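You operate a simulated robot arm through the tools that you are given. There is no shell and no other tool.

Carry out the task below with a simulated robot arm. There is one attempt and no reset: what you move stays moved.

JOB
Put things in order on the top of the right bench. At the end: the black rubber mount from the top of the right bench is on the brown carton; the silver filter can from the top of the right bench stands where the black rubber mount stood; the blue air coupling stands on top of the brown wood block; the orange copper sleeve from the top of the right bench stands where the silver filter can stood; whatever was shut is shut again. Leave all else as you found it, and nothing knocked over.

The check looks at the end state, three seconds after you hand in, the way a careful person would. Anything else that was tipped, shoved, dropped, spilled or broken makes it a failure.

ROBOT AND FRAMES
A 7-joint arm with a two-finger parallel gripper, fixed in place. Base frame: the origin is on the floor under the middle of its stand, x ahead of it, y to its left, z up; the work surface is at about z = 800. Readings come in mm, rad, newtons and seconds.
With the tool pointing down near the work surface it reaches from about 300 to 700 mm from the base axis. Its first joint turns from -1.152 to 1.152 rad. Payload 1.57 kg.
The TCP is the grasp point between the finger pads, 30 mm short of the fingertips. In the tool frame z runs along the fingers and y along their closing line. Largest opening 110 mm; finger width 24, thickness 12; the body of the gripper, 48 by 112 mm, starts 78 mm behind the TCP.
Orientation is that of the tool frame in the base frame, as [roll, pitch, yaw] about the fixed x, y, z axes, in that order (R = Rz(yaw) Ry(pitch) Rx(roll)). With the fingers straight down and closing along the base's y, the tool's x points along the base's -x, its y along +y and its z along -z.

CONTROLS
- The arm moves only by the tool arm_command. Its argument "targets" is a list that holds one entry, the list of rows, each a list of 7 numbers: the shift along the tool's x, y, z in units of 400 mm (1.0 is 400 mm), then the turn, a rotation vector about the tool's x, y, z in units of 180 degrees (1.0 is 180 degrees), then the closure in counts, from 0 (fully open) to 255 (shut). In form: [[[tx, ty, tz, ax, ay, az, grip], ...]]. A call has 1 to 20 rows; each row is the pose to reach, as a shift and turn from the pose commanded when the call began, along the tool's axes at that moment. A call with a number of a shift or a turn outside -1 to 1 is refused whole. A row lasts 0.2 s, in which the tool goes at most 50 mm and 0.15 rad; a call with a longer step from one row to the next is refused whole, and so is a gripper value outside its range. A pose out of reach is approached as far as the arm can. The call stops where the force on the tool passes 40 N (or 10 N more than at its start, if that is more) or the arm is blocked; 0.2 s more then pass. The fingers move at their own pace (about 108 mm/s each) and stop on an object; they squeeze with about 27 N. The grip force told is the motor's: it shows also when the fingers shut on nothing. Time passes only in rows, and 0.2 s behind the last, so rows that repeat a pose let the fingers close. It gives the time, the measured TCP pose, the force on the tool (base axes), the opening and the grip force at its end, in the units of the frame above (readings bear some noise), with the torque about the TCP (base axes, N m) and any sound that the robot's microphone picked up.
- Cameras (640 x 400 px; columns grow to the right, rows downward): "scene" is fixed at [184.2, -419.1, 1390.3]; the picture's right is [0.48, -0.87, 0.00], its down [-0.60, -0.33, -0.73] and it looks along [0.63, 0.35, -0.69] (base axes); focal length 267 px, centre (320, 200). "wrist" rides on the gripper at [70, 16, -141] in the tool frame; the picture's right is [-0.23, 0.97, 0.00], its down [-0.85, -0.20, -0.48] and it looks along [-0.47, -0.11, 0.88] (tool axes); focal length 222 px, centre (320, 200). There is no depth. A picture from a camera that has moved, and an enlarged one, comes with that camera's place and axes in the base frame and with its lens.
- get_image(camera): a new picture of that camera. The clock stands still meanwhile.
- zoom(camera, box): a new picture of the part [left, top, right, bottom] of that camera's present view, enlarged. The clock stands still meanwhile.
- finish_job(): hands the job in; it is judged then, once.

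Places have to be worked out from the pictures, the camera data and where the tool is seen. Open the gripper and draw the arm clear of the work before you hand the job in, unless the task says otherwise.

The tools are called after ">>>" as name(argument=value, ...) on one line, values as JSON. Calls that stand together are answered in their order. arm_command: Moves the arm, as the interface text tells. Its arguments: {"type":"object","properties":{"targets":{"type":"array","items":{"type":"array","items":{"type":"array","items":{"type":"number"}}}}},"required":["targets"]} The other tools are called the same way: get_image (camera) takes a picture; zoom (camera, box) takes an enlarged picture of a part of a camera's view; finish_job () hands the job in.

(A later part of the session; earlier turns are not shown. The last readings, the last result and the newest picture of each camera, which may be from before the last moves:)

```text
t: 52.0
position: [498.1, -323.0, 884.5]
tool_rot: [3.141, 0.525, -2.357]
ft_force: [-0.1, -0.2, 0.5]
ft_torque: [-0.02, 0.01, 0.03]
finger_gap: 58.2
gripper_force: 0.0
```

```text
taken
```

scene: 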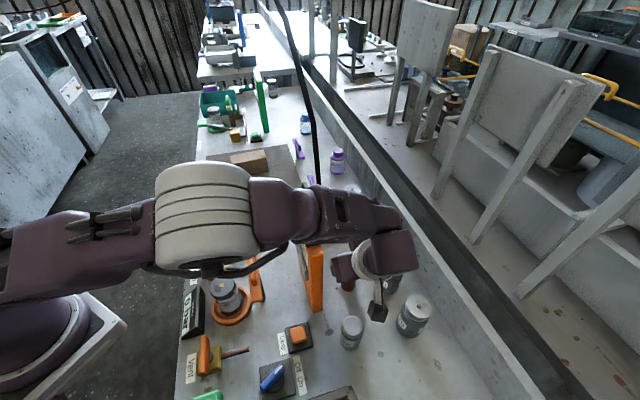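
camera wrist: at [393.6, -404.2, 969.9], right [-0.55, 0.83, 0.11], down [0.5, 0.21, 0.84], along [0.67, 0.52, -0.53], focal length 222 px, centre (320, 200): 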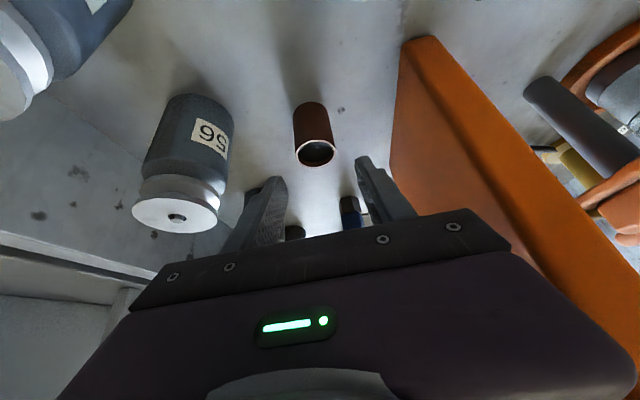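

Alignment is within ~1 mm in the closing direction, and the forearm is clear. Descending the last 47 mm slowly.

>>> arm_command(targets=[[[0.0147, 0.001, 0.025, 0, 0, 0, 120], [0.0294, 0.002, 0.05, 0, 0, 0, 120], [0.0441, 0.0025, 0.0757, 0, 0, 0, 120], [0.0581, 0.0025, 0.1007, 0, 0, 0, 120], [0.0581, 0.0025, 0.1007, 0, 0, 0, 120]]])

>>> get_image(camera="wrist")

>>> get_image(camera="scene")

```text
t: 53.2
position: [498.3, -321.4, 837.5]
tool_rot: [3.141, 0.524, -2.358]
ft_force: [-0.9, -1.0, 0.0]
ft_torque: [-0.02, -0.02, -0.04]
finger_gap: 58.0
gripper_force: 0.1
```

```text
taken
camera wrist: at [394.0, -402.5, 923.2], right [-0.55, 0.83, 0.11], down [0.5, 0.21, 0.84], along [0.67, 0.52, -0.53], focal length 222 px, centre (320, 200)
```

wrist: 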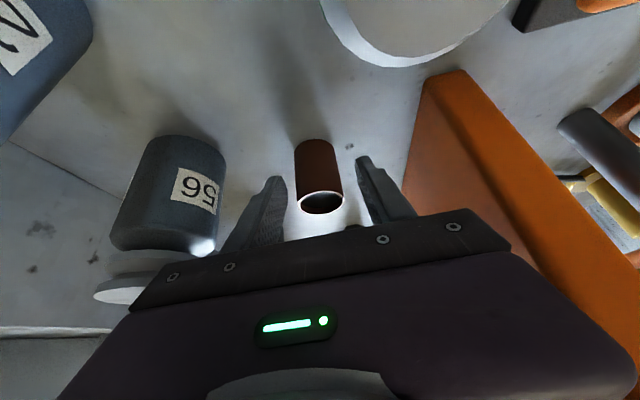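

```text
taken
```

scene: 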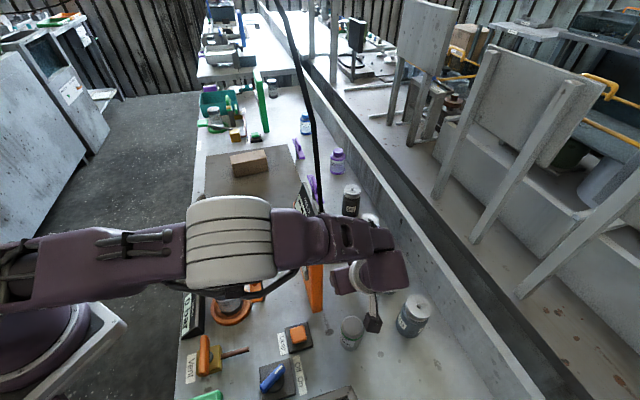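

The sleeve is centred between the fingers. Closing.

>>> arm_command(targets=[[[0, 0, 0, 0, 0, 0, 160], [0, 0, 0, 0, 0, 0, 255], [0, 0, 0, 0, 0, 0, 255], [0, 0, 0, 0, 0, 0, 255]]])

>>> get_image(camera="wrist")

```text
t: 54.2
position: [499.1, -322.4, 836.0]
tool_rot: [-3.142, 0.523, -2.357]
ft_force: [0.3, -0.1, -0.9]
ft_torque: [0.0, 0.03, 0.0]
finger_gap: 32.3
gripper_force: 27.1
```

```text
taken
camera wrist: at [394.0, -402.5, 923.4], right [-0.55, 0.83, 0.11], down [0.5, 0.21, 0.84], along [0.67, 0.52, -0.53], focal length 222 px, centre (320, 200)
```

wrist: 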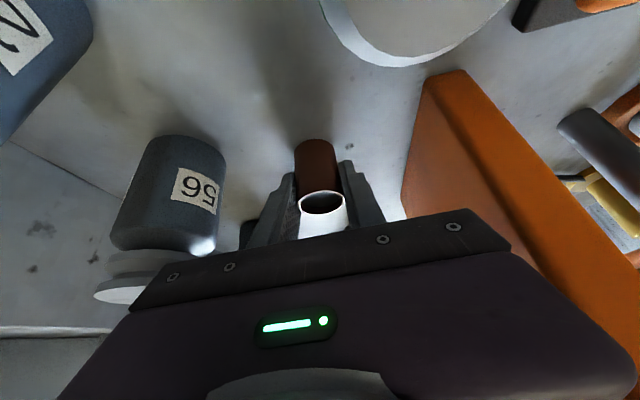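

Gripped at 32.3 mm. Lifting straight up with the tilt held.

>>> arm_command(targets=[[[-0.0125, 0, -0.0217, 0, 0, 0, 255], [-0.05, 0, -0.0866, 0, 0, 0, 255], [-0.1, 0, -0.1733, 0, 0, 0, 255], [-0.15, 0, -0.26, 0, 0, 0, 255]]])

>>> get_image(camera="wrist")

```text
t: 55.2
position: [499.6, -320.6, 958.2]
tool_rot: [-3.141, 0.524, -2.358]
ft_force: [0.0, 0.2, -0.8]
ft_torque: [-0.01, 0.01, 0.0]
finger_gap: 32.1
gripper_force: 26.5
```

```text
taken
camera wrist: at [393.8, -402.1, 1044.8], right [-0.55, 0.83, 0.11], down [0.5, 0.21, 0.84], along [0.67, 0.52, -0.53], focal length 222 px, centre (320, 200)
```

wrist: 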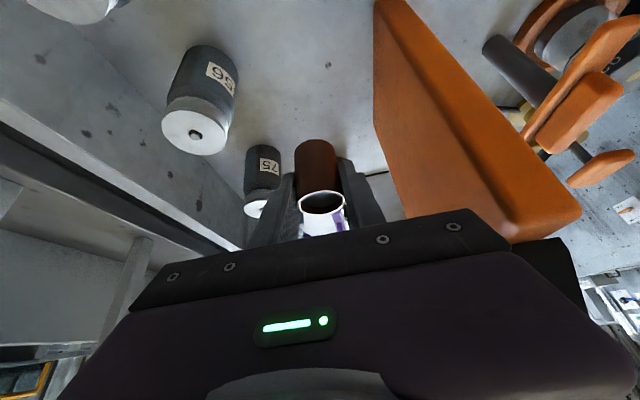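

Sleeve held. Continuing the lift to z≈1160.

>>> arm_command(targets=[[[-0.0505, 0, -0.0875, 0, 0, 0, 255], [-0.101, 0, -0.175, 0, 0, 0, 255], [-0.1514, 0, -0.2625, 0, 0, 0, 255], [-0.2019, 0, -0.35, 0, 0, 0, 255], [-0.2523, 0, -0.4375, 0, 0, 0, 255], [-0.2523, 0, -0.4375, 0, 0, 0, 255]]])

>>> get_image(camera="scene")

```text
t: 56.6
position: [498.1, -323.0, 1158.5]
tool_rot: [3.14, 0.522, -2.358]
ft_force: [0.5, -0.6, -1.1]
ft_torque: [0.01, 0.0, -0.01]
finger_gap: 32.1
gripper_force: 27.3
```

```text
taken
```

scene: 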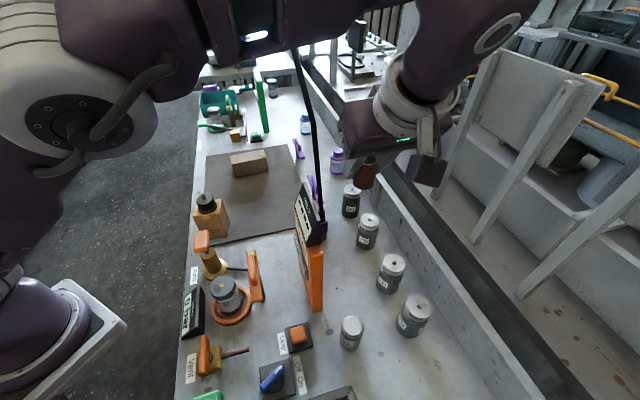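

Lift done. The elbow is getting near the scene camera in this tilt, so I level the tool again up here before traversing (the sleeve just tilts in the grip in mid-air).

>>> arm_command(targets=[[[0, 0, 0, 0, 0.042, 0, 255], [0, 0, 0, 0, 0.084, 0, 255], [0, 0, 0, 0, 0.126, 0, 255], [0, 0, 0, 0, 0.1667, 0, 255], [0, 0, 0, 0, 0.1667, 0, 255]]])

>>> get_image(camera="scene")

```text
t: 57.8
position: [498.5, -320.8, 1157.8]
tool_rot: [3.141, -0.003, -2.357]
ft_force: [0.1, 0.7, -0.3]
ft_torque: [0.03, 0.0, 0.0]
finger_gap: 31.9
gripper_force: 26.9
```

```text
taken
```

scene: 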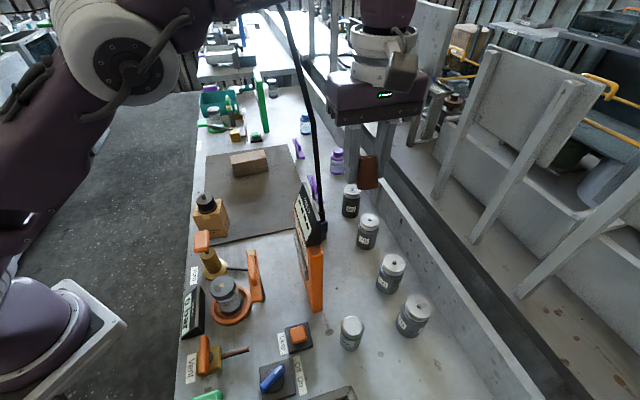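

Levelled. Now traversing high around the tester to above the can's former place.

>>> arm_command(targets=[[[0.063, 0.053, -0.006, 0, 0, 0.0093, 255], [0.127, 0.105, -0.012, 0, 0, 0.0185, 255], [0.19, 0.158, -0.0175, 0, 0, 0.0278, 255], [0.143, 0.264, -0.0175, 0, 0, 0.037, 255], [0.096, 0.37, -0.0175, 0, 0, 0.0463, 255], [0.049, 0.476, -0.0175, 0, 0, 0.0556, 255], [-0.051, 0.541, -0.0175, 0, 0, 0.0648, 255], [-0.151, 0.606, -0.0175, 0, 0, 0.0741, 255], [-0.251, 0.671, -0.0175, 0, 0, 0.0833, 255], [-0.363, 0.642, -0.005, 0, 0, 0.0926, 255], [-0.475, 0.612, 0.0075, 0, 0, 0.1019, 255], [-0.5875, 0.583, 0.02, 0, 0, 0.1111, 255], [-0.65, 0.528, 0.062, 0, 0, 0.1204, 255], [-0.7125, 0.472, 0.103, 0, 0, 0.1296, 255], [-0.775, 0.417, 0.145, 0, 0, 0.1389, 255], [-0.775, 0.417, 0.145, 0, 0, 0.1389, 255]]])

>>> get_image(camera="scene")

>>> get_image(camera="wrist")

```text
t: 61.2
position: [600.7, 16.8, 1098.1]
tool_rot: [3.141, -0.001, -2.793]
ft_force: [0.2, 0.7, -0.2]
ft_torque: [0.0, 0.02, 0.0]
finger_gap: 32.1
gripper_force: 26.9
```

```text
taken
```

scene: 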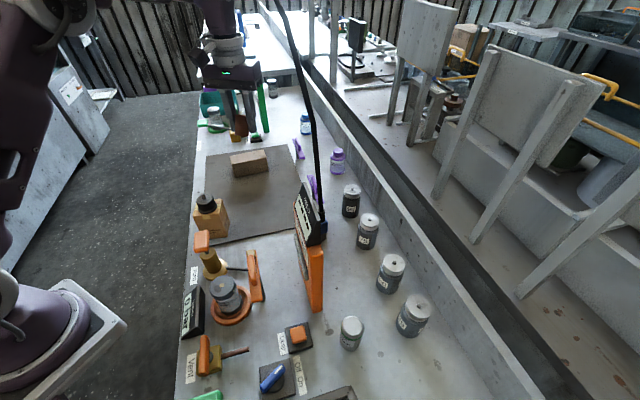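

```text
taken
camera wrist: at [528.0, 8.7, 1239.7], right [-0.12, 0.99, 0.0], down [0.87, 0.1, 0.48], along [0.48, 0.06, -0.88], focal length 222 px, centre (320, 200)
```

wrist: 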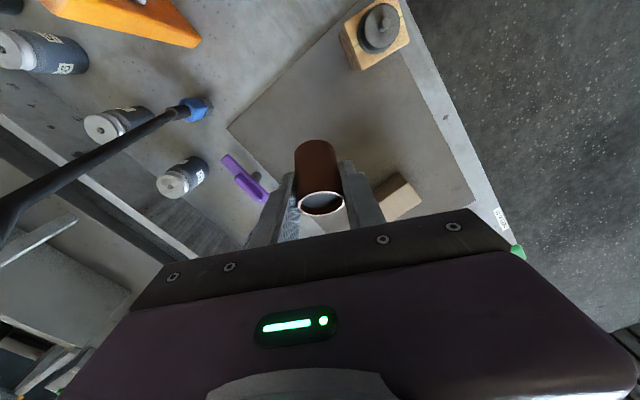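

Sleeve is held; now re-tilt by 30° (making the sleeve vertical again) while moving to above the can's old place at z≈960.

>>> arm_command(targets=[[[-0.018, -0.007, 0.069, 0, -0.0333, 0, 255], [-0.036, -0.014, 0.138, 0, -0.0667, 0, 255], [-0.055, -0.021, 0.207, 0, -0.1, 0, 255], [-0.073, -0.028, 0.276, 0, -0.1333, 0, 255], [-0.091, -0.0345, 0.345, 0, -0.1667, 0, 255], [-0.091, -0.0345, 0.345, 0, -0.1667, 0, 255]]])

>>> get_image(camera="wrist")

>>> zoom(camera="scene", box=[180, 90, 340, 230])

```text
t: 62.6
position: [638.2, 13.8, 963.7]
tool_rot: [3.141, 0.525, -2.795]
ft_force: [0.6, -0.2, -0.2]
ft_torque: [0.03, 0.02, 0.01]
finger_gap: 31.8
gripper_force: 27.1
```

```text
taken
camera wrist: at [508.5, -15.5, 1049.6], right [-0.15, 0.98, 0.11], down [0.54, -0.02, 0.84], along [0.83, 0.19, -0.53], focal length 222 px, centre (320, 200)
```

wrist: 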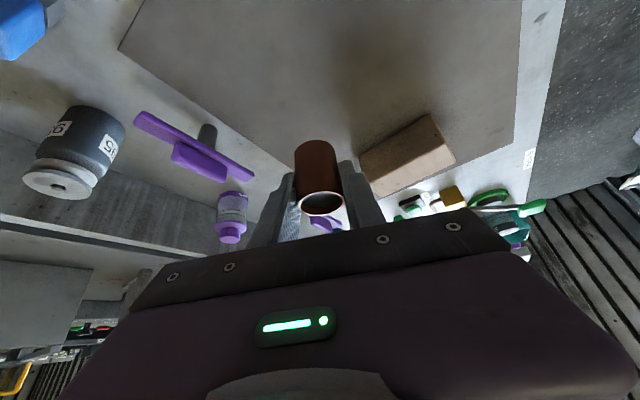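

```text
2.86 times, centred on (260, 160) of scene
camera zoom: at [184.2, -419.1, 1390.3], right [0.48, -0.87, 0.0], down [-0.6, -0.33, -0.72], along [0.63, 0.35, -0.69], focal length 763 px, centre (491, 314)
```

zoom: 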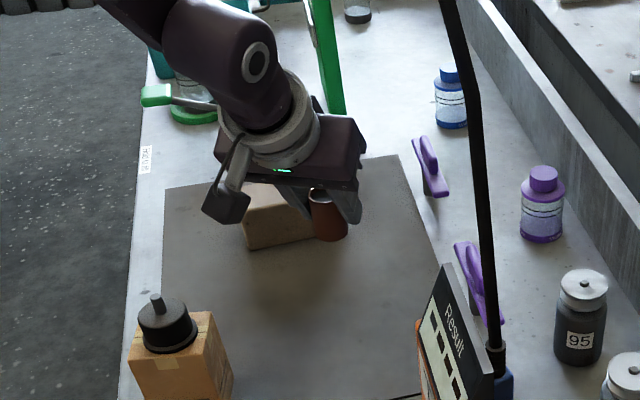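

Sleeve vertical, TCP ≈(637.8,14). Target (639.5,16.2). Descending to z≈847, just above the mat contact.

>>> arm_command(targets=[[[0.035, 0.001, 0.063, 0, 0, 0, 255], [0.07, 0.002, 0.127, 0, 0, 0, 255], [0.106, 0.003, 0.191, 0, 0, 0, 255], [0.13, 0.0037, 0.235, 0, 0, 0, 255], [0.1415, 0.0037, 0.256, 0, 0, 0, 255], [0.1415, 0.0037, 0.256, 0, 0, 0, 255]]])

>>> zoom(camera="scene", box=[200, 130, 320, 230])

>>> get_image(camera="wrist")

```text
t: 64.0
position: [638.7, 17.9, 844.6]
tool_rot: [-3.141, 0.525, -2.794]
ft_force: [-0.4, -1.2, -0.9]
ft_torque: [0.0, 0.02, -0.01]
finger_gap: 32.0
gripper_force: 27.1
```

```text
4.00 times, centred on (260, 180) of scene
camera zoom: at [184.2, -419.1, 1390.3], right [0.48, -0.87, 0.0], down [-0.6, -0.33, -0.72], along [0.63, 0.35, -0.69], focal length 1068 px, centre (560, 280)
```

zoom: 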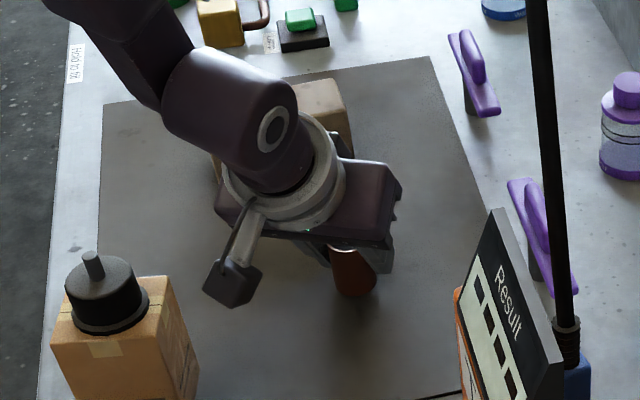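

```text
taken
camera wrist: at [509.9, -12.4, 931.5], right [-0.15, 0.98, 0.11], down [0.54, -0.02, 0.84], along [0.83, 0.19, -0.53], focal length 222 px, centre (320, 200)
```

wrist: 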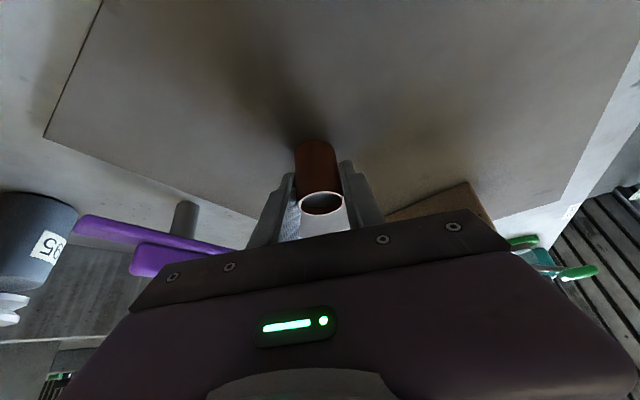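

Position (638.8,17.3,844.6), essentially on target. Lowering in small steps to contact (~840.5).

>>> arm_command(targets=[[[0.002, -0.001, 0.0035, 0, 0, 0, 255], [0.0038, -0.002, 0.0065, 0, 0, 0, 255], [0.0038, -0.002, 0.0065, 0, 0, 0, 255]]])

```text
t: 64.8
position: [641.0, 16.8, 842.6]
tool_rot: [3.141, 0.524, -2.794]
ft_force: [-0.1, 0.2, -0.4]
ft_torque: [-0.01, -0.02, -0.01]
finger_gap: 32.0
gripper_force: 27.0
```

No contact yet. Another 1.5 mm.

>>> arm_command(targets=[[[0.001, 0, 0.0016, 0, 0, 0, 255], [0.0019, 0, 0.0033, 0, 0, 0, 255], [0.0019, 0, 0.0033, 0, 0, 0, 255]]])

```text
t: 65.6
position: [640.5, 17.2, 840.8]
tool_rot: [3.141, 0.524, -2.796]
ft_force: [-0.5, 0.4, -0.4]
ft_torque: [0.03, -0.02, -0.02]
finger_gap: 32.1
gripper_force: 27.1
```

Still free at z≈840.8; another 1.2 mm.

>>> arm_command(targets=[[[0.0008, 0, 0.0013, 0, 0, 0, 255], [0.0015, 0, 0.0026, 0, 0, 0, 255], [0.0015, 0, 0.0026, 0, 0, 0, 255]]])

```text
t: 66.4
position: [640.8, 16.9, 839.2]
tool_rot: [3.141, 0.527, -2.794]
ft_force: [-5.2, 0.2, 10.2]
ft_torque: [-0.02, 0.15, -0.05]
finger_gap: 32.0
gripper_force: 27.0
```

Contact (10 N). Easing off 0.4 mm, then opening and rising.

>>> arm_command(targets=[[[-0.0005, 0, -0.0009, 0, 0, 0, 255], [-0.0005, 0, -0.0009, 0, 0, 0, 170], [-0.0005, 0, -0.0009, 0, 0, 0, 145], [-0.0005, 0, -0.0009, 0, 0, 0, 115], [-0.0005, 0, -0.0009, 0, 0, 0, 80], [-0.0005, 0, -0.0009, 0, 0, 0, 80], [-0.013, 0, -0.0226, 0, 0, 0, 80], [-0.0505, 0, -0.0875, 0, 0, 0, 80], [-0.1, 0, -0.1733, 0, 0, 0, 80], [-0.1, 0, -0.1733, 0, 0, 0, 80]]])

>>> get_image(camera="wrist")

>>> zoom(camera="scene", box=[200, 130, 320, 230])

```text
t: 68.6
position: [640.9, 16.4, 921.2]
tool_rot: [3.141, 0.523, -2.794]
ft_force: [0.6, -0.3, -0.6]
ft_torque: [0.0, 0.01, 0.0]
finger_gap: 75.7
gripper_force: 0.0
```

```text
taken
camera wrist: at [511.4, -14.0, 1008.1], right [-0.15, 0.98, 0.11], down [0.54, -0.02, 0.84], along [0.83, 0.18, -0.53], focal length 222 px, centre (320, 200)
```

wrist: 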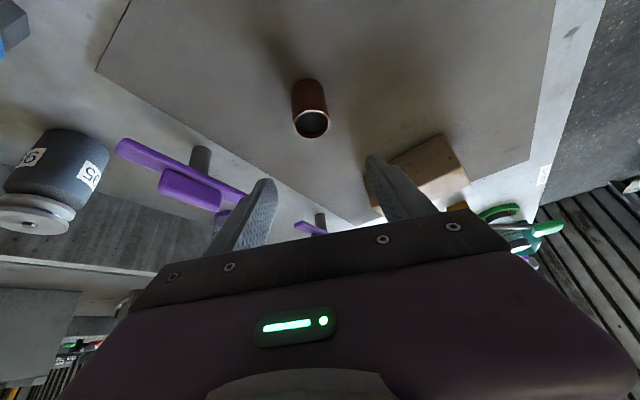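

```text
4.00 times, centred on (260, 180) of scene
camera zoom: at [184.2, -419.1, 1390.3], right [0.48, -0.87, 0.0], down [-0.6, -0.33, -0.73], along [0.63, 0.35, -0.69], focal length 1068 px, centre (560, 280)
```

zoom: 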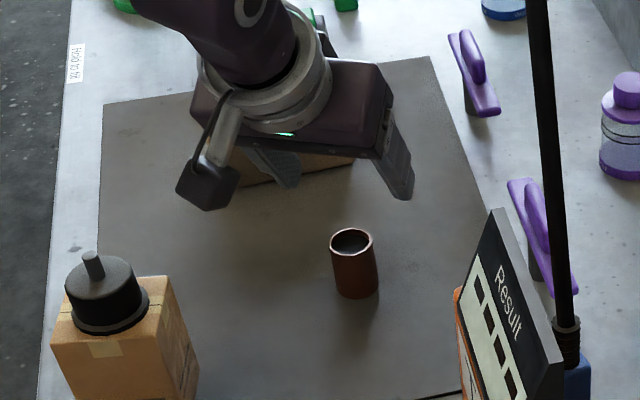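

The sleeve stands upright at the can's old place. Now for the coupling: rise and swing to a viewing pose at about (500,-60,1000), tilted toward the coupling.

>>> arm_command(targets=[[[-0.05, 0, -0.0867, 0, 0, 0, 80], [-0.1, 0, -0.1733, 0.0226, 0, 0.0391, 80], [-0.0432, -0.0103, -0.206, 0.0452, 0, 0.0781, 80], [0.0137, -0.0207, -0.239, 0.0679, 0, 0.1172, 80], [0.0705, -0.031, -0.272, 0.0905, 0, 0.1563, 80], [0.1273, -0.0413, -0.305, 0.1131, 0, 0.1953, 80], [0.1842, -0.0517, -0.338, 0.1357, 0, 0.2344, 80], [0.241, -0.062, -0.371, 0.1584, 0, 0.2734, 80], [0.241, -0.062, -0.371, 0.181, 0, 0.3125, 80], [0.241, -0.062, -0.371, 0.181, 0, 0.3125, 80]]])

>>> get_image(camera="wrist")

>>> get_image(camera="scene")

```text
t: 70.8
position: [502.6, -61.1, 999.7]
tool_rot: [-3.14, 0.523, 2.353]
ft_force: [0.3, -0.4, -0.5]
ft_torque: [0.01, -0.02, -0.01]
finger_gap: 75.2
gripper_force: 0.1
```

```text
taken
camera wrist: at [420.5, 43.7, 1086.5], right [0.83, 0.55, 0.11], down [0.21, -0.5, 0.84], along [0.52, -0.68, -0.53], focal length 222 px, centre (320, 200)
```

wrist: 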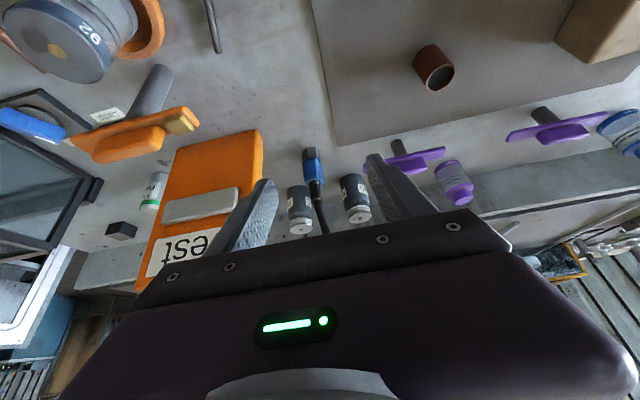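

```text
taken
```

scene: 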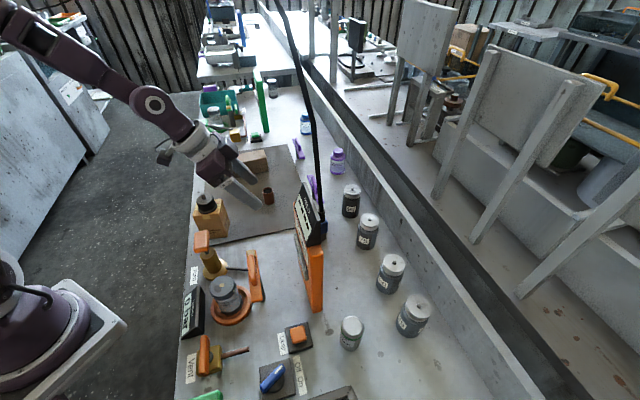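

The pose keeps well clear of the hose. Zooming on the coupling and tester end.

>>> zoom(camera="wrist", box=[284, 140, 348, 240])

>>> zoom(camera="wrist", box=[240, 110, 400, 210])

```text
4.00 times, centred on (316, 190) of wrist
camera zoom: at [420.5, 43.7, 1086.5], right [0.83, 0.55, 0.11], down [0.21, -0.5, 0.84], along [0.52, -0.68, -0.53], focal length 888 px, centre (336, 240)
```

zoom: 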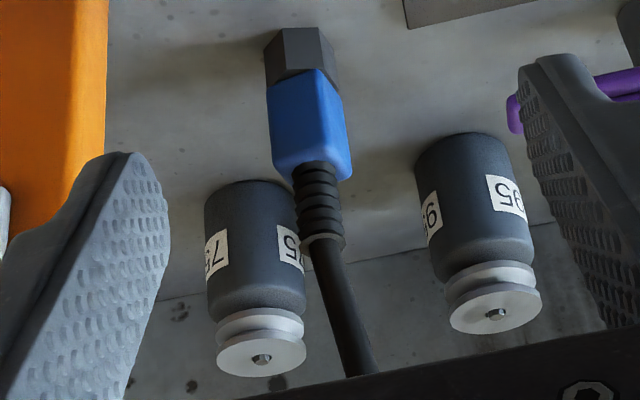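

```text
4.00 times, centred on (320, 160) of wrist
camera zoom: at [420.5, 43.7, 1086.5], right [0.83, 0.55, 0.11], down [0.21, -0.5, 0.84], along [0.52, -0.68, -0.53], focal length 888 px, centre (320, 360)
```

zoom: 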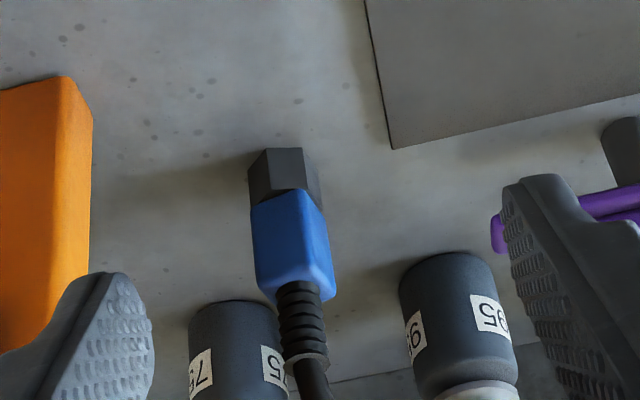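

From this close view the coupling axis is at ≈(596.7,-194.5); its square blue body has faces at about 58°/−32°. I'll approach from azimuth −60° (clear of the tester's end), tilted 40°. First move to a stand-off ~150 mm back along that approach line.

>>> arm_command(targets=[[[-0.03, -0.001, 0.035, 0.0104, 0, 0.018, 110], [-0.06, -0.0025, 0.07, 0.0208, 0, 0.0361, 110], [-0.09, -0.0037, 0.105, 0.0312, 0, 0.0541, 110], [-0.1205, -0.005, 0.14, 0.0416, 0, 0.0722, 110], [-0.1205, -0.005, 0.14, 0.0416, 0, 0.0722, 110]]])

>>> arm_command(targets=[[[0, 0, 0, 0, -0.0278, 0, 110], [0, 0, 0, 0, -0.0556, 0, 110], [0, 0, 0, 0, -0.0556, 0, 110]]])

>>> get_image(camera="wrist")

>>> get_image(camera="scene")

```text
t: 72.0
position: [549.8, -110.6, 975.6]
tool_rot: [3.139, 0.524, 2.091]
ft_force: [-0.9, -0.3, 0.1]
ft_torque: [0.01, 0.0, -0.02]
finger_gap: 62.3
gripper_force: 0.0
```

```text
t: 72.8
position: [547.7, -110.1, 975.5]
tool_rot: [-3.141, 0.7, 2.093]
ft_force: [0.0, 0.3, -0.1]
ft_torque: [-0.02, 0.03, -0.02]
finger_gap: 62.5
gripper_force: 0.1
```

```text
taken
camera wrist: at [489.4, 22.6, 1038.8], right [0.93, 0.34, 0.15], down [0.0, -0.4, 0.92], along [0.37, -0.85, -0.37], focal length 222 px, centre (320, 200)
```

wrist: 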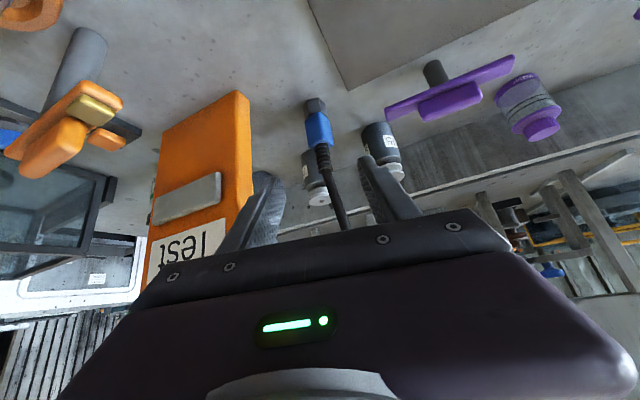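

```text
taken
```

scene: 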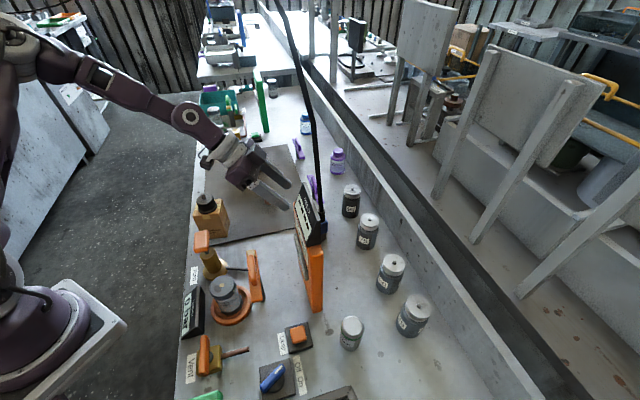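

At the stand-off, with the coupling visible between the fingers. Zooming to verify the lateral alignment and body orientation.

>>> zoom(camera="wrist", box=[280, 85, 376, 175])

>>> zoom(camera="wrist", box=[230, 80, 410, 240])

```text
4.44 times, centred on (328, 130) of wrist
camera zoom: at [489.4, 22.6, 1038.8], right [0.93, 0.34, 0.15], down [0.0, -0.4, 0.92], along [0.37, -0.85, -0.37], focal length 987 px, centre (284, 511)
```

zoom: 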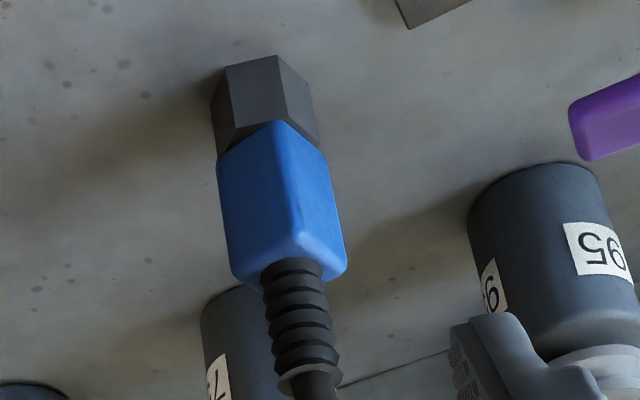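

```text
2.50 times, centred on (320, 160) of wrist
camera zoom: at [489.4, 22.6, 1038.8], right [0.93, 0.34, 0.15], down [0.0, -0.4, 0.92], along [0.37, -0.85, -0.37], focal length 555 px, centre (320, 300)
```

zoom: 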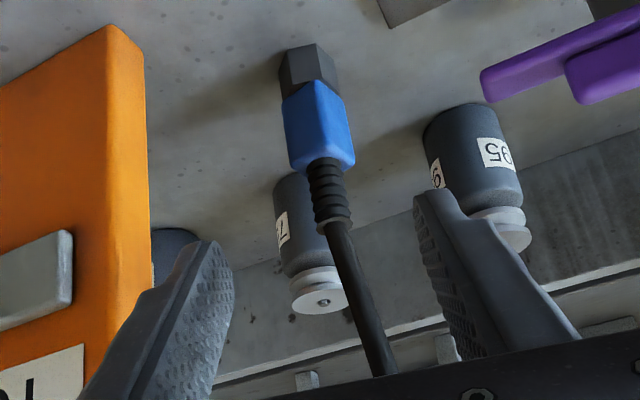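

Coupling centre confirmed at (596.7,-195.3). I turn the approach azimuth to −50° (closer to the body's faces while keeping ~12 mm from the tester) and align on the approach line.

>>> arm_command(targets=[[[0.0098, -0.022, 0.005, -0.0179, 0, -0.0212, 110], [0.0197, -0.0443, 0.0097, -0.0358, 0, -0.0425, 110], [0.0197, -0.0443, 0.0097, -0.0358, 0, -0.0425, 110]]])

>>> get_image(camera="wrist")

```text
t: 73.6
position: [530.9, -116.9, 967.6]
tool_rot: [-3.141, 0.7, 2.268]
ft_force: [0.5, 0.6, -0.6]
ft_torque: [0.02, -0.03, 0.01]
finger_gap: 62.6
gripper_force: 0.1
```

```text
taken
camera wrist: at [449.9, 3.8, 1030.3], right [0.86, 0.49, 0.15], down [0.07, -0.39, 0.92], along [0.51, -0.78, -0.37], focal length 222 px, centre (320, 200)
```

wrist: 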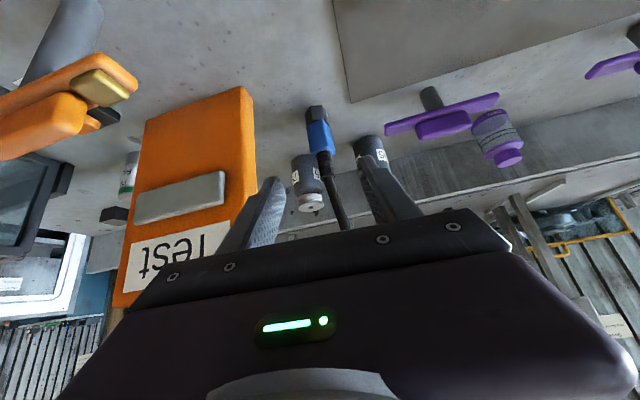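

Aligned: the coupling lies 159 mm straight ahead along the tool axis. Advancing 100 mm first.

>>> arm_command(targets=[[[0, 0.0005, 0.07, 0, 0, 0, 110], [0, 0.001, 0.14, 0, 0, 0, 110], [0, 0.0015, 0.2, 0, 0, 0, 110], [0, 0.0015, 0.25, 0, 0, 0, 110], [0, 0.0015, 0.25, 0, 0, 0, 110]]])

>>> get_image(camera="wrist")

>>> get_image(camera="scene")

```text
t: 74.8
position: [573.4, -165.8, 890.6]
tool_rot: [-3.141, 0.699, 2.267]
ft_force: [0.8, -0.3, -1.1]
ft_torque: [0.03, -0.01, 0.0]
finger_gap: 62.5
gripper_force: 0.1
```

```text
taken
camera wrist: at [492.5, -45.6, 953.7], right [0.86, 0.49, 0.15], down [0.07, -0.39, 0.92], along [0.51, -0.78, -0.37], focal length 222 px, centre (320, 200)
```

wrist: 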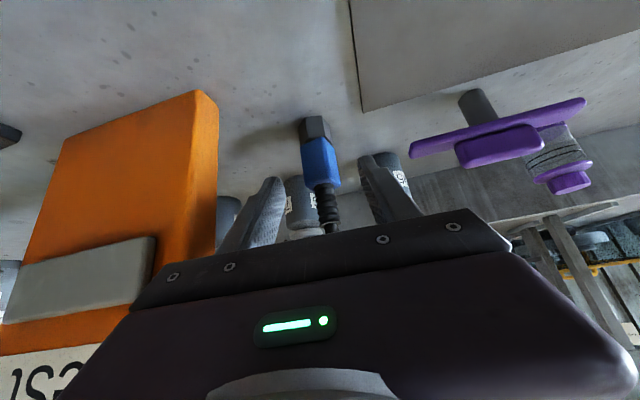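

```text
taken
```

scene: 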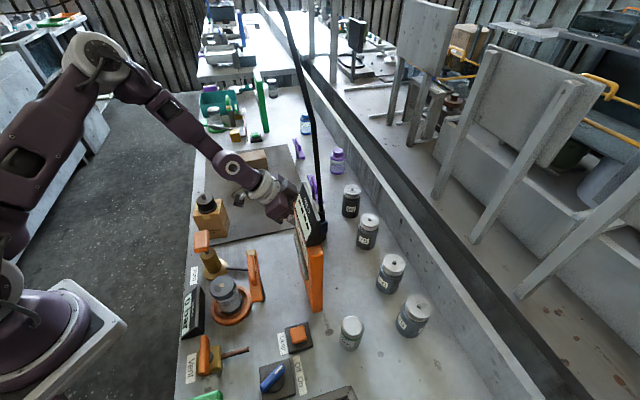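

Close now. Zooming to check the coupling between the fingertips.

>>> zoom(camera="wrist", box=[240, 100, 400, 240])

```text
2.86 times, centred on (320, 170) of wrist
camera zoom: at [492.5, -45.6, 953.7], right [0.86, 0.49, 0.15], down [0.07, -0.39, 0.92], along [0.51, -0.78, -0.37], focal length 635 px, centre (320, 286)
```

zoom: 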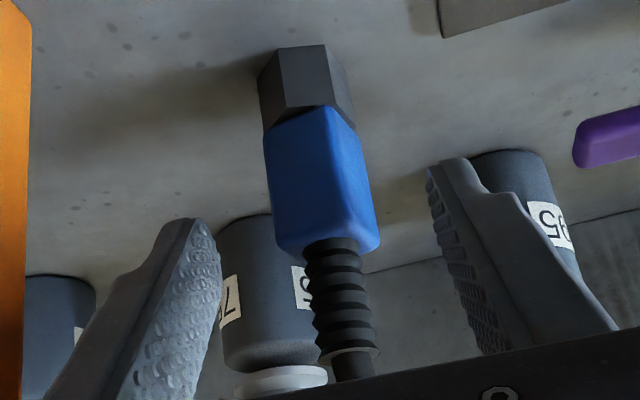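

Well centred laterally. Advancing the remaining ~59 mm slowly.

>>> arm_command(targets=[[[0, 0, 0.04, 0, 0, 0, 110], [0, 0, 0.08, 0, 0, 0, 110], [0, 0, 0.115, 0, 0, 0, 110], [0, 0, 0.1475, 0, 0, 0, 110], [0, 0, 0.1475, 0, 0, 0, 110]]])

>>> get_image(camera="wrist")

>>> zoom(camera="scene", box=[240, 120, 400, 260])

```text
t: 76.0
position: [597.5, -195.6, 844.9]
tool_rot: [3.141, 0.699, 2.267]
ft_force: [-1.0, 0.1, 0.2]
ft_torque: [-0.02, 0.01, -0.01]
finger_gap: 62.5
gripper_force: 0.0
```

```text
taken
camera wrist: at [516.8, -75.0, 907.6], right [0.86, 0.49, 0.15], down [0.07, -0.39, 0.92], along [0.51, -0.78, -0.37], focal length 222 px, centre (320, 200)
```

wrist: 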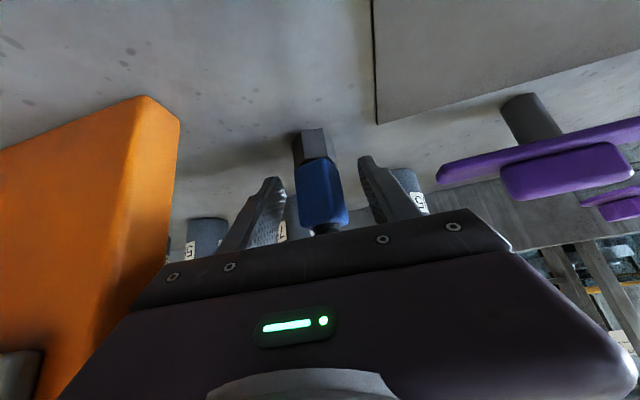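

```text
2.86 times, centred on (320, 190) of scene
camera zoom: at [184.2, -419.1, 1390.3], right [0.48, -0.87, 0.0], down [-0.6, -0.33, -0.73], along [0.63, 0.35, -0.69], focal length 763 px, centre (320, 229)
```

zoom: 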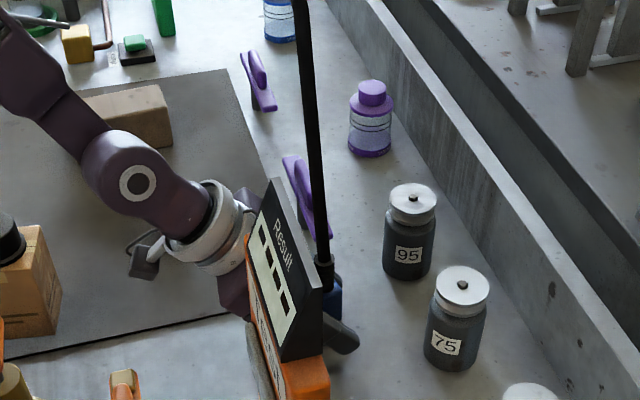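

TCP at the coupling body with no contact forces. Closing the gripper gradually.

>>> arm_command(targets=[[[0, 0, 0, 0, 0, 0, 135], [0, 0, 0, 0, 0, 0, 155], [0, 0, 0, 0, 0, 0, 168], [0, 0, 0, 0, 0, 0, 176], [0, 0, 0, 0, 0, 0, 184], [0, 0, 0, 0, 0, 0, 192]]])

>>> get_image(camera="wrist")

```text
t: 77.4
position: [596.8, -196.0, 845.5]
tool_rot: [-3.142, 0.698, 2.267]
ft_force: [-0.2, -0.9, 0.0]
ft_torque: [-0.03, 0.01, 0.0]
finger_gap: 28.1
gripper_force: 0.2
```

```text
taken
camera wrist: at [516.7, -74.9, 907.9], right [0.86, 0.49, 0.15], down [0.07, -0.39, 0.92], along [0.51, -0.78, -0.37], focal length 222 px, centre (320, 200)
```

wrist: 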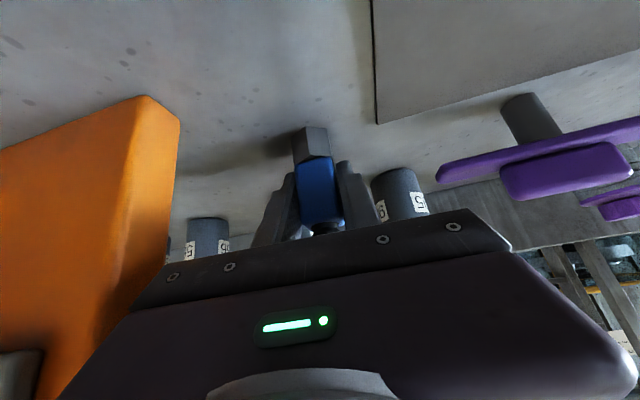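

Gap is 28 mm with no contact yet; continue closing.

>>> arm_command(targets=[[[0, 0, 0, 0, 0, 0, 196], [0, 0, 0, 0, 0, 0, 200], [0, 0, 0, 0, 0, 0, 204], [0, 0, 0, 0, 0, 0, 208], [0, 0, 0, 0, 0, 0, 212]]])

>>> zoom(camera="wrist", box=[240, 110, 400, 250])

```text
t: 78.6
position: [597.1, -195.5, 843.9]
tool_rot: [3.141, 0.699, 2.266]
ft_force: [1.1, 0.1, 0.6]
ft_torque: [0.01, -0.04, 0.01]
finger_gap: 26.9
gripper_force: 27.6
```

```text
2.86 times, centred on (320, 180) of wrist
camera zoom: at [516.8, -74.8, 907.9], right [0.86, 0.49, 0.15], down [0.07, -0.39, 0.92], along [0.51, -0.78, -0.37], focal length 635 px, centre (320, 257)
```

zoom: 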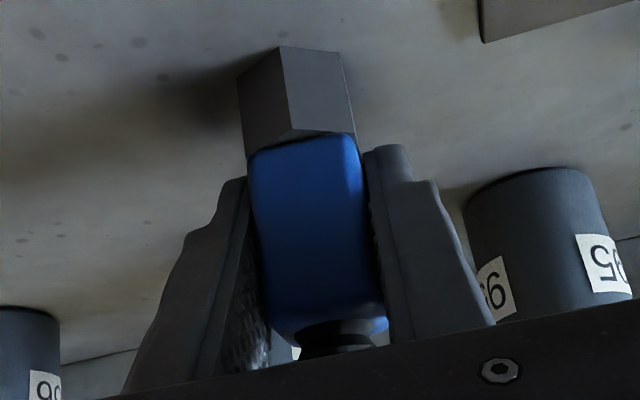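

Gripped the body at 26.9 mm with full force. Lifting 12 mm to check the hold and the hose's pull.

>>> arm_command(targets=[[[0, 0, 0, 0, 0, 0, 255], [-0.0064, 0, -0.0076, 0, 0, 0, 255], [-0.0129, 0, -0.0153, 0, 0, 0, 255], [-0.0193, 0, -0.0229, 0, 0, 0, 255], [-0.0193, 0, -0.0229, 0, 0, 0, 255]]])

>>> zoom(camera="wrist", box=[240, 110, 400, 250])

>>> get_image(camera="scene")

```text
t: 79.8
position: [597.3, -194.6, 856.1]
tool_rot: [-3.14, 0.7, 2.269]
ft_force: [0.6, -0.6, -1.3]
ft_torque: [-0.02, -0.02, 0.01]
finger_gap: 27.1
gripper_force: 27.1
```

```text
2.86 times, centred on (320, 180) of wrist
camera zoom: at [516.5, -74.3, 920.2], right [0.86, 0.49, 0.15], down [0.07, -0.39, 0.92], along [0.51, -0.78, -0.37], focal length 635 px, centre (320, 257)
```

zoom: 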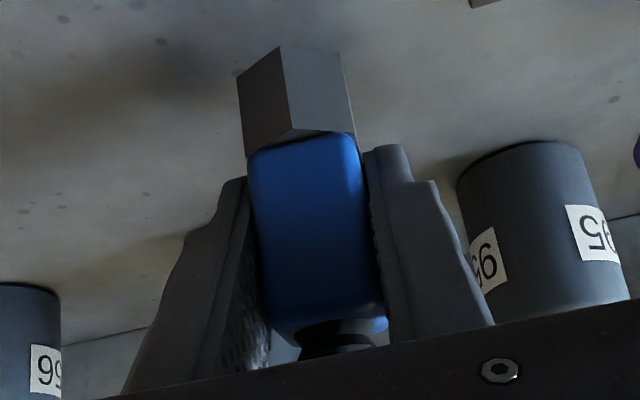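

```text
taken
```

scene: 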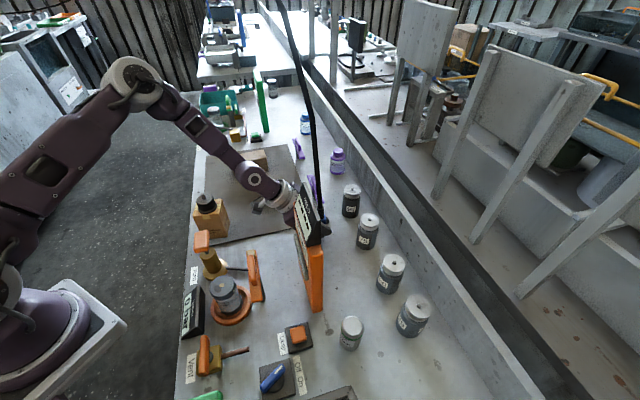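

Held and rising freely (only ~1 N). Moving up and away from the tester along the bench, toward the block, watching the hose force.

>>> arm_command(targets=[[[-0.0282, 0.02, -0.0363, 0, 0, 0, 255], [-0.0564, 0.0405, -0.0726, 0, 0, 0, 255], [-0.0846, 0.061, -0.1089, 0, 0, 0, 255], [-0.1128, 0.081, -0.1452, 0, 0, 0, 255], [-0.1034, 0.1275, -0.19, 0, 0, 0, 255], [-0.094, 0.174, -0.2346, 0, 0, 0, 255], [-0.0845, 0.2205, -0.2793, 0, 0, 0, 255], [-0.075, 0.267, -0.324, 0, 0, 0, 255], [-0.075, 0.267, -0.324, 0, 0, 0, 255]]])

>>> get_image(camera="scene")

>>> get_image(camera="wrist")

```text
t: 81.8
position: [640.2, -77.9, 976.9]
tool_rot: [3.141, 0.7, 2.268]
ft_force: [-1.7, 0.1, -1.5]
ft_torque: [-0.01, -0.01, -0.01]
finger_gap: 26.9
gripper_force: 26.9
```

```text
taken
```

scene: 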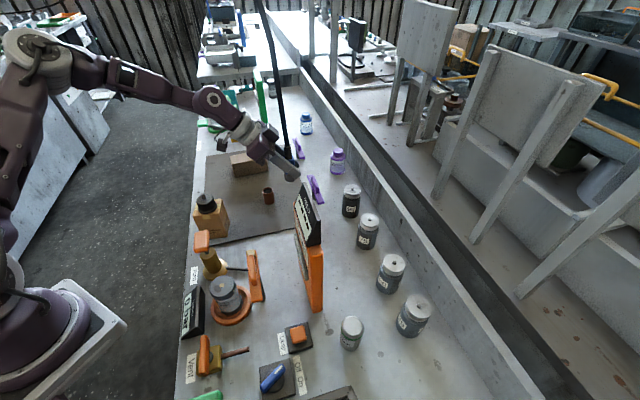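

```text
taken
camera wrist: at [559.2, 42.3, 1040.5], right [0.86, 0.49, 0.15], down [0.07, -0.39, 0.92], along [0.51, -0.78, -0.37], focal length 222 px, centre (320, 200)
```

wrist: 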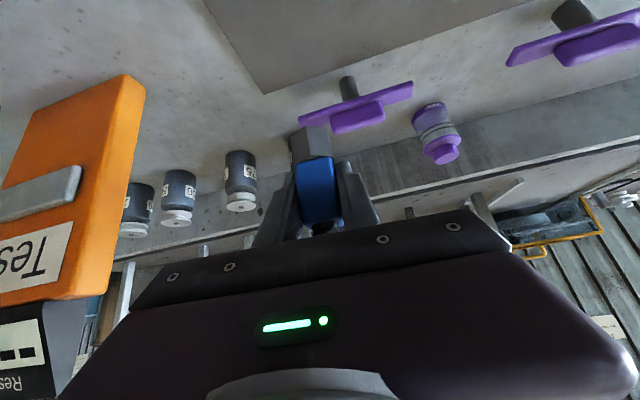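

Hose follows without resistance. Continuing to above the block, turning the azimuth by +15° for better reach.

>>> arm_command(targets=[[[0.032, 0.08, -0.035, -0.0067, 0, -0.008, 255], [0.064, 0.16, -0.07, -0.0134, 0, -0.0159, 255], [0.096, 0.24, -0.105, -0.0201, 0, -0.0239, 255], [0.128, 0.3205, -0.14, -0.0268, 0, -0.0318, 255], [0.158, 0.3885, -0.165, -0.0336, 0, -0.0398, 255], [0.188, 0.4565, -0.19, -0.0403, 0, -0.0478, 255], [0.218, 0.5245, -0.216, -0.047, 0, -0.0557, 255], [0.248, 0.5925, -0.241, -0.0537, 0, -0.0637, 255], [0.248, 0.5925, -0.241, -0.0537, 0, -0.0637, 255]]])

>>> get_image(camera="scene")

>>> get_image(camera="wrist")

```text
t: 83.8
position: [734.6, 178.5, 985.3]
tool_rot: [3.141, 0.697, 2.531]
ft_force: [1.3, 0.3, -1.7]
ft_torque: [0.03, -0.02, -0.04]
finger_gap: 26.8
gripper_force: 26.9
```

```text
taken
```

scene: 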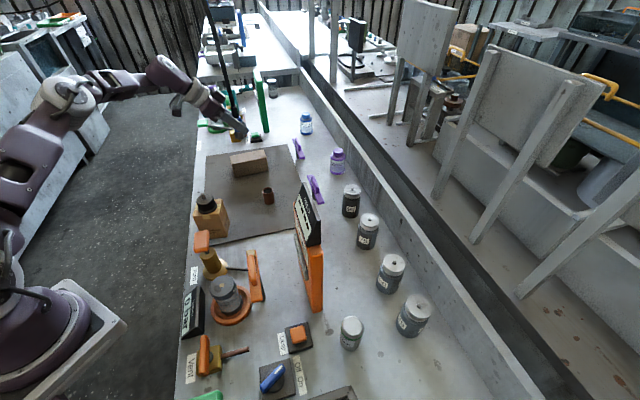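

```text
taken
camera wrist: at [624.5, 273.9, 1048.6], right [0.7, 0.7, 0.15], down [0.17, -0.36, 0.92], along [0.69, -0.62, -0.37], focal length 222 px, centre (320, 200)
```

wrist: 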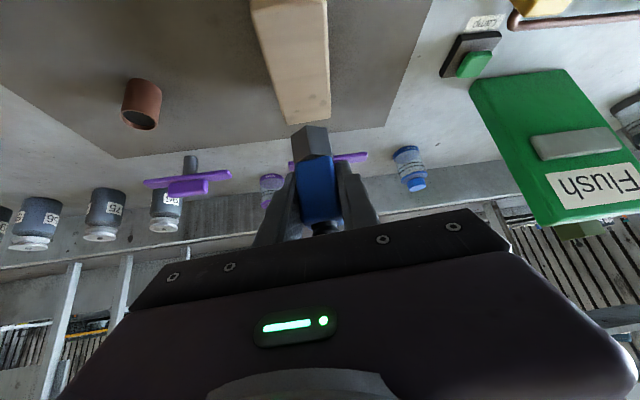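

Above the block now; forces remain small. Zooming on this region in both cameras.

>>> zoom(camera="scene", box=[170, 60, 310, 200])

>>> zoom(camera="wrist", box=[230, 0, 410, 240])

```text
2.86 times, centred on (240, 130) of scene
camera zoom: at [184.2, -419.1, 1390.3], right [0.48, -0.87, 0.0], down [-0.6, -0.33, -0.72], along [0.63, 0.35, -0.69], focal length 763 px, centre (549, 400)
```

zoom: 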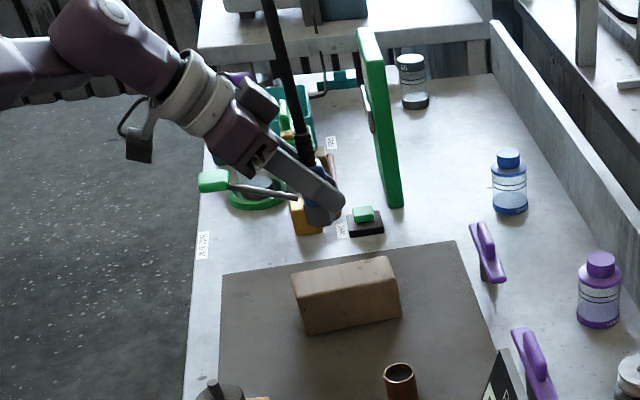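

```text
1.67 times, centred on (320, 120) of wrist
camera zoom: at [624.5, 273.9, 1048.6], right [0.7, 0.7, 0.15], down [0.17, -0.36, 0.92], along [0.69, -0.62, -0.37], focal length 370 px, centre (320, 333)
```

zoom: 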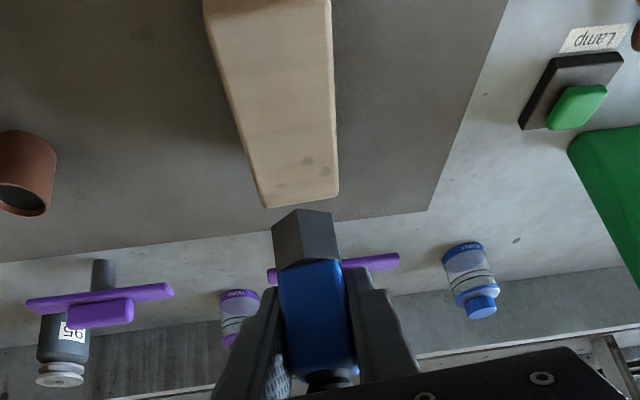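

Block position confirmed (far corners within 2 mm). Lowering vertically to just above its top (TCP z≈912).

>>> arm_command(targets=[[[0.03, 0, 0.036, 0, 0, 0, 255], [0.06, 0, 0.0717, 0, 0, 0, 255], [0.09, 0, 0.1075, 0, 0, 0, 255], [0.1178, 0, 0.1407, 0, 0, 0, 255], [0.1178, 0, 0.1407, 0, 0, 0, 255]]])

>>> get_image(camera="wrist")

>>> zoom(camera="scene", box=[180, 80, 320, 200])

```text
t: 85.0
position: [734.0, 178.2, 914.6]
tool_rot: [3.141, 0.701, 2.529]
ft_force: [-0.5, -0.4, -1.2]
ft_torque: [0.0, -0.01, 0.01]
finger_gap: 26.8
gripper_force: 27.0
```

```text
taken
camera wrist: at [623.9, 272.5, 976.0], right [0.7, 0.7, 0.15], down [0.17, -0.36, 0.92], along [0.69, -0.62, -0.37], focal length 222 px, centre (320, 200)
```

wrist: 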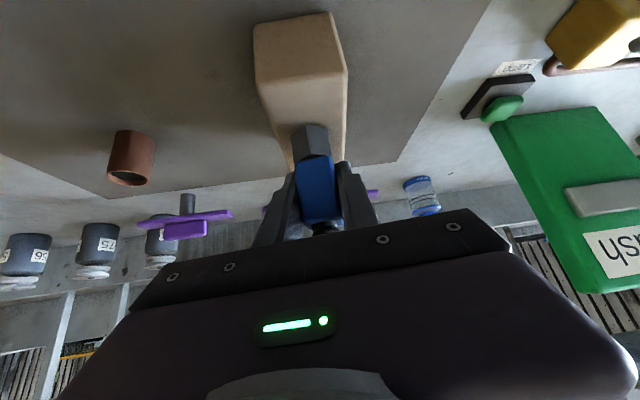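

```text
3.33 times, centred on (250, 140) of scene
camera zoom: at [184.2, -419.1, 1390.3], right [0.48, -0.87, 0.0], down [-0.6, -0.33, -0.72], along [0.63, 0.35, -0.69], focal length 890 px, centre (553, 400)
```

zoom: 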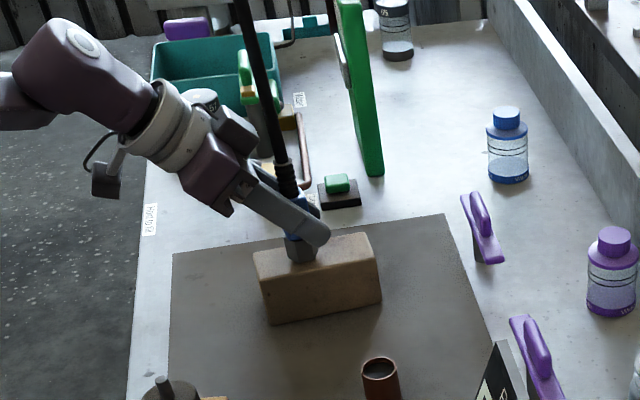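

The nose is just above the block's top, near its middle. Lowering in small steps.

>>> arm_command(targets=[[[0.004, 0, 0.0048, 0, 0, 0, 255], [0.008, 0, 0.0096, 0, 0, 0, 255], [0.0096, 0, 0.0115, 0, 0, 0, 255], [0.0096, 0, 0.0115, 0, 0, 0, 255]]])

```text
t: 86.0
position: [735.5, 177.6, 910.4]
tool_rot: [3.138, 0.703, 2.529]
ft_force: [-6.9, 0.3, 26.6]
ft_torque: [-0.18, 0.23, -0.09]
finger_gap: 26.6
gripper_force: 27.1
```

Contact with 27 N; easing up ~2.5 mm to unload.

>>> arm_command(targets=[[[-0.002, 0, -0.0024, 0, 0, 0, 255], [-0.004, 0, -0.0048, 0, 0, 0, 255], [-0.004, 0, -0.0048, 0, 0, 0, 255]]])

>>> zoom(camera="wrist", box=[230, 80, 410, 240])

>>> zoom(camera="scene", box=[220, 110, 300, 170])

```text
t: 86.8
position: [734.0, 177.8, 908.8]
tool_rot: [3.14, 0.701, 2.53]
ft_force: [5.5, -4.6, 17.7]
ft_torque: [-0.27, -0.44, -0.01]
finger_gap: 26.8
gripper_force: 26.6
```

```text
2.50 times, centred on (320, 160) of wrist
camera zoom: at [624.4, 273.3, 972.3], right [0.7, 0.7, 0.15], down [0.17, -0.36, 0.92], along [0.69, -0.62, -0.37], focal length 555 px, centre (320, 300)
```

zoom: 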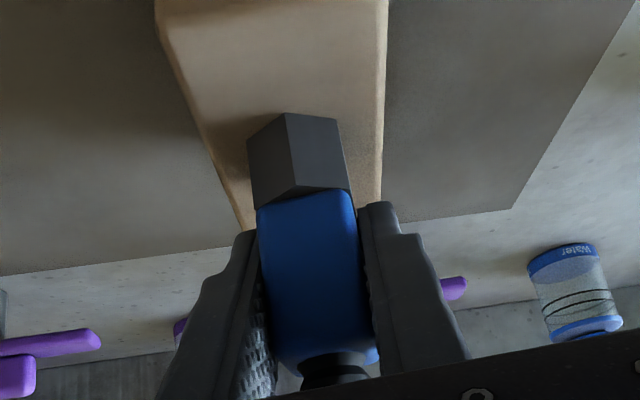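

```text
6.67 times, centred on (260, 140) of scene
camera zoom: at [183.9, -419.3, 1390.3], right [0.48, -0.87, 0.0], down [-0.6, -0.33, -0.73], along [0.63, 0.35, -0.69], focal length 1780 px, centre (720, 600)
```

zoom: 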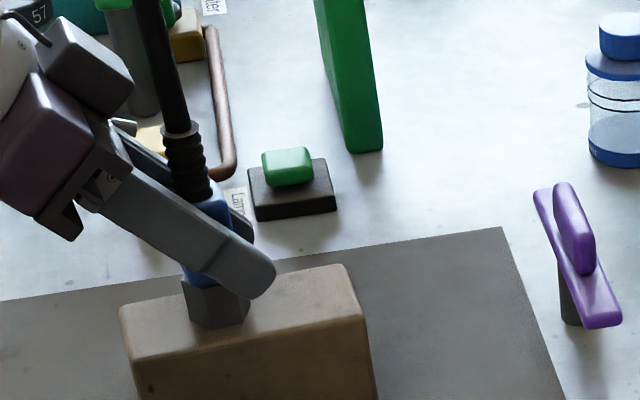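

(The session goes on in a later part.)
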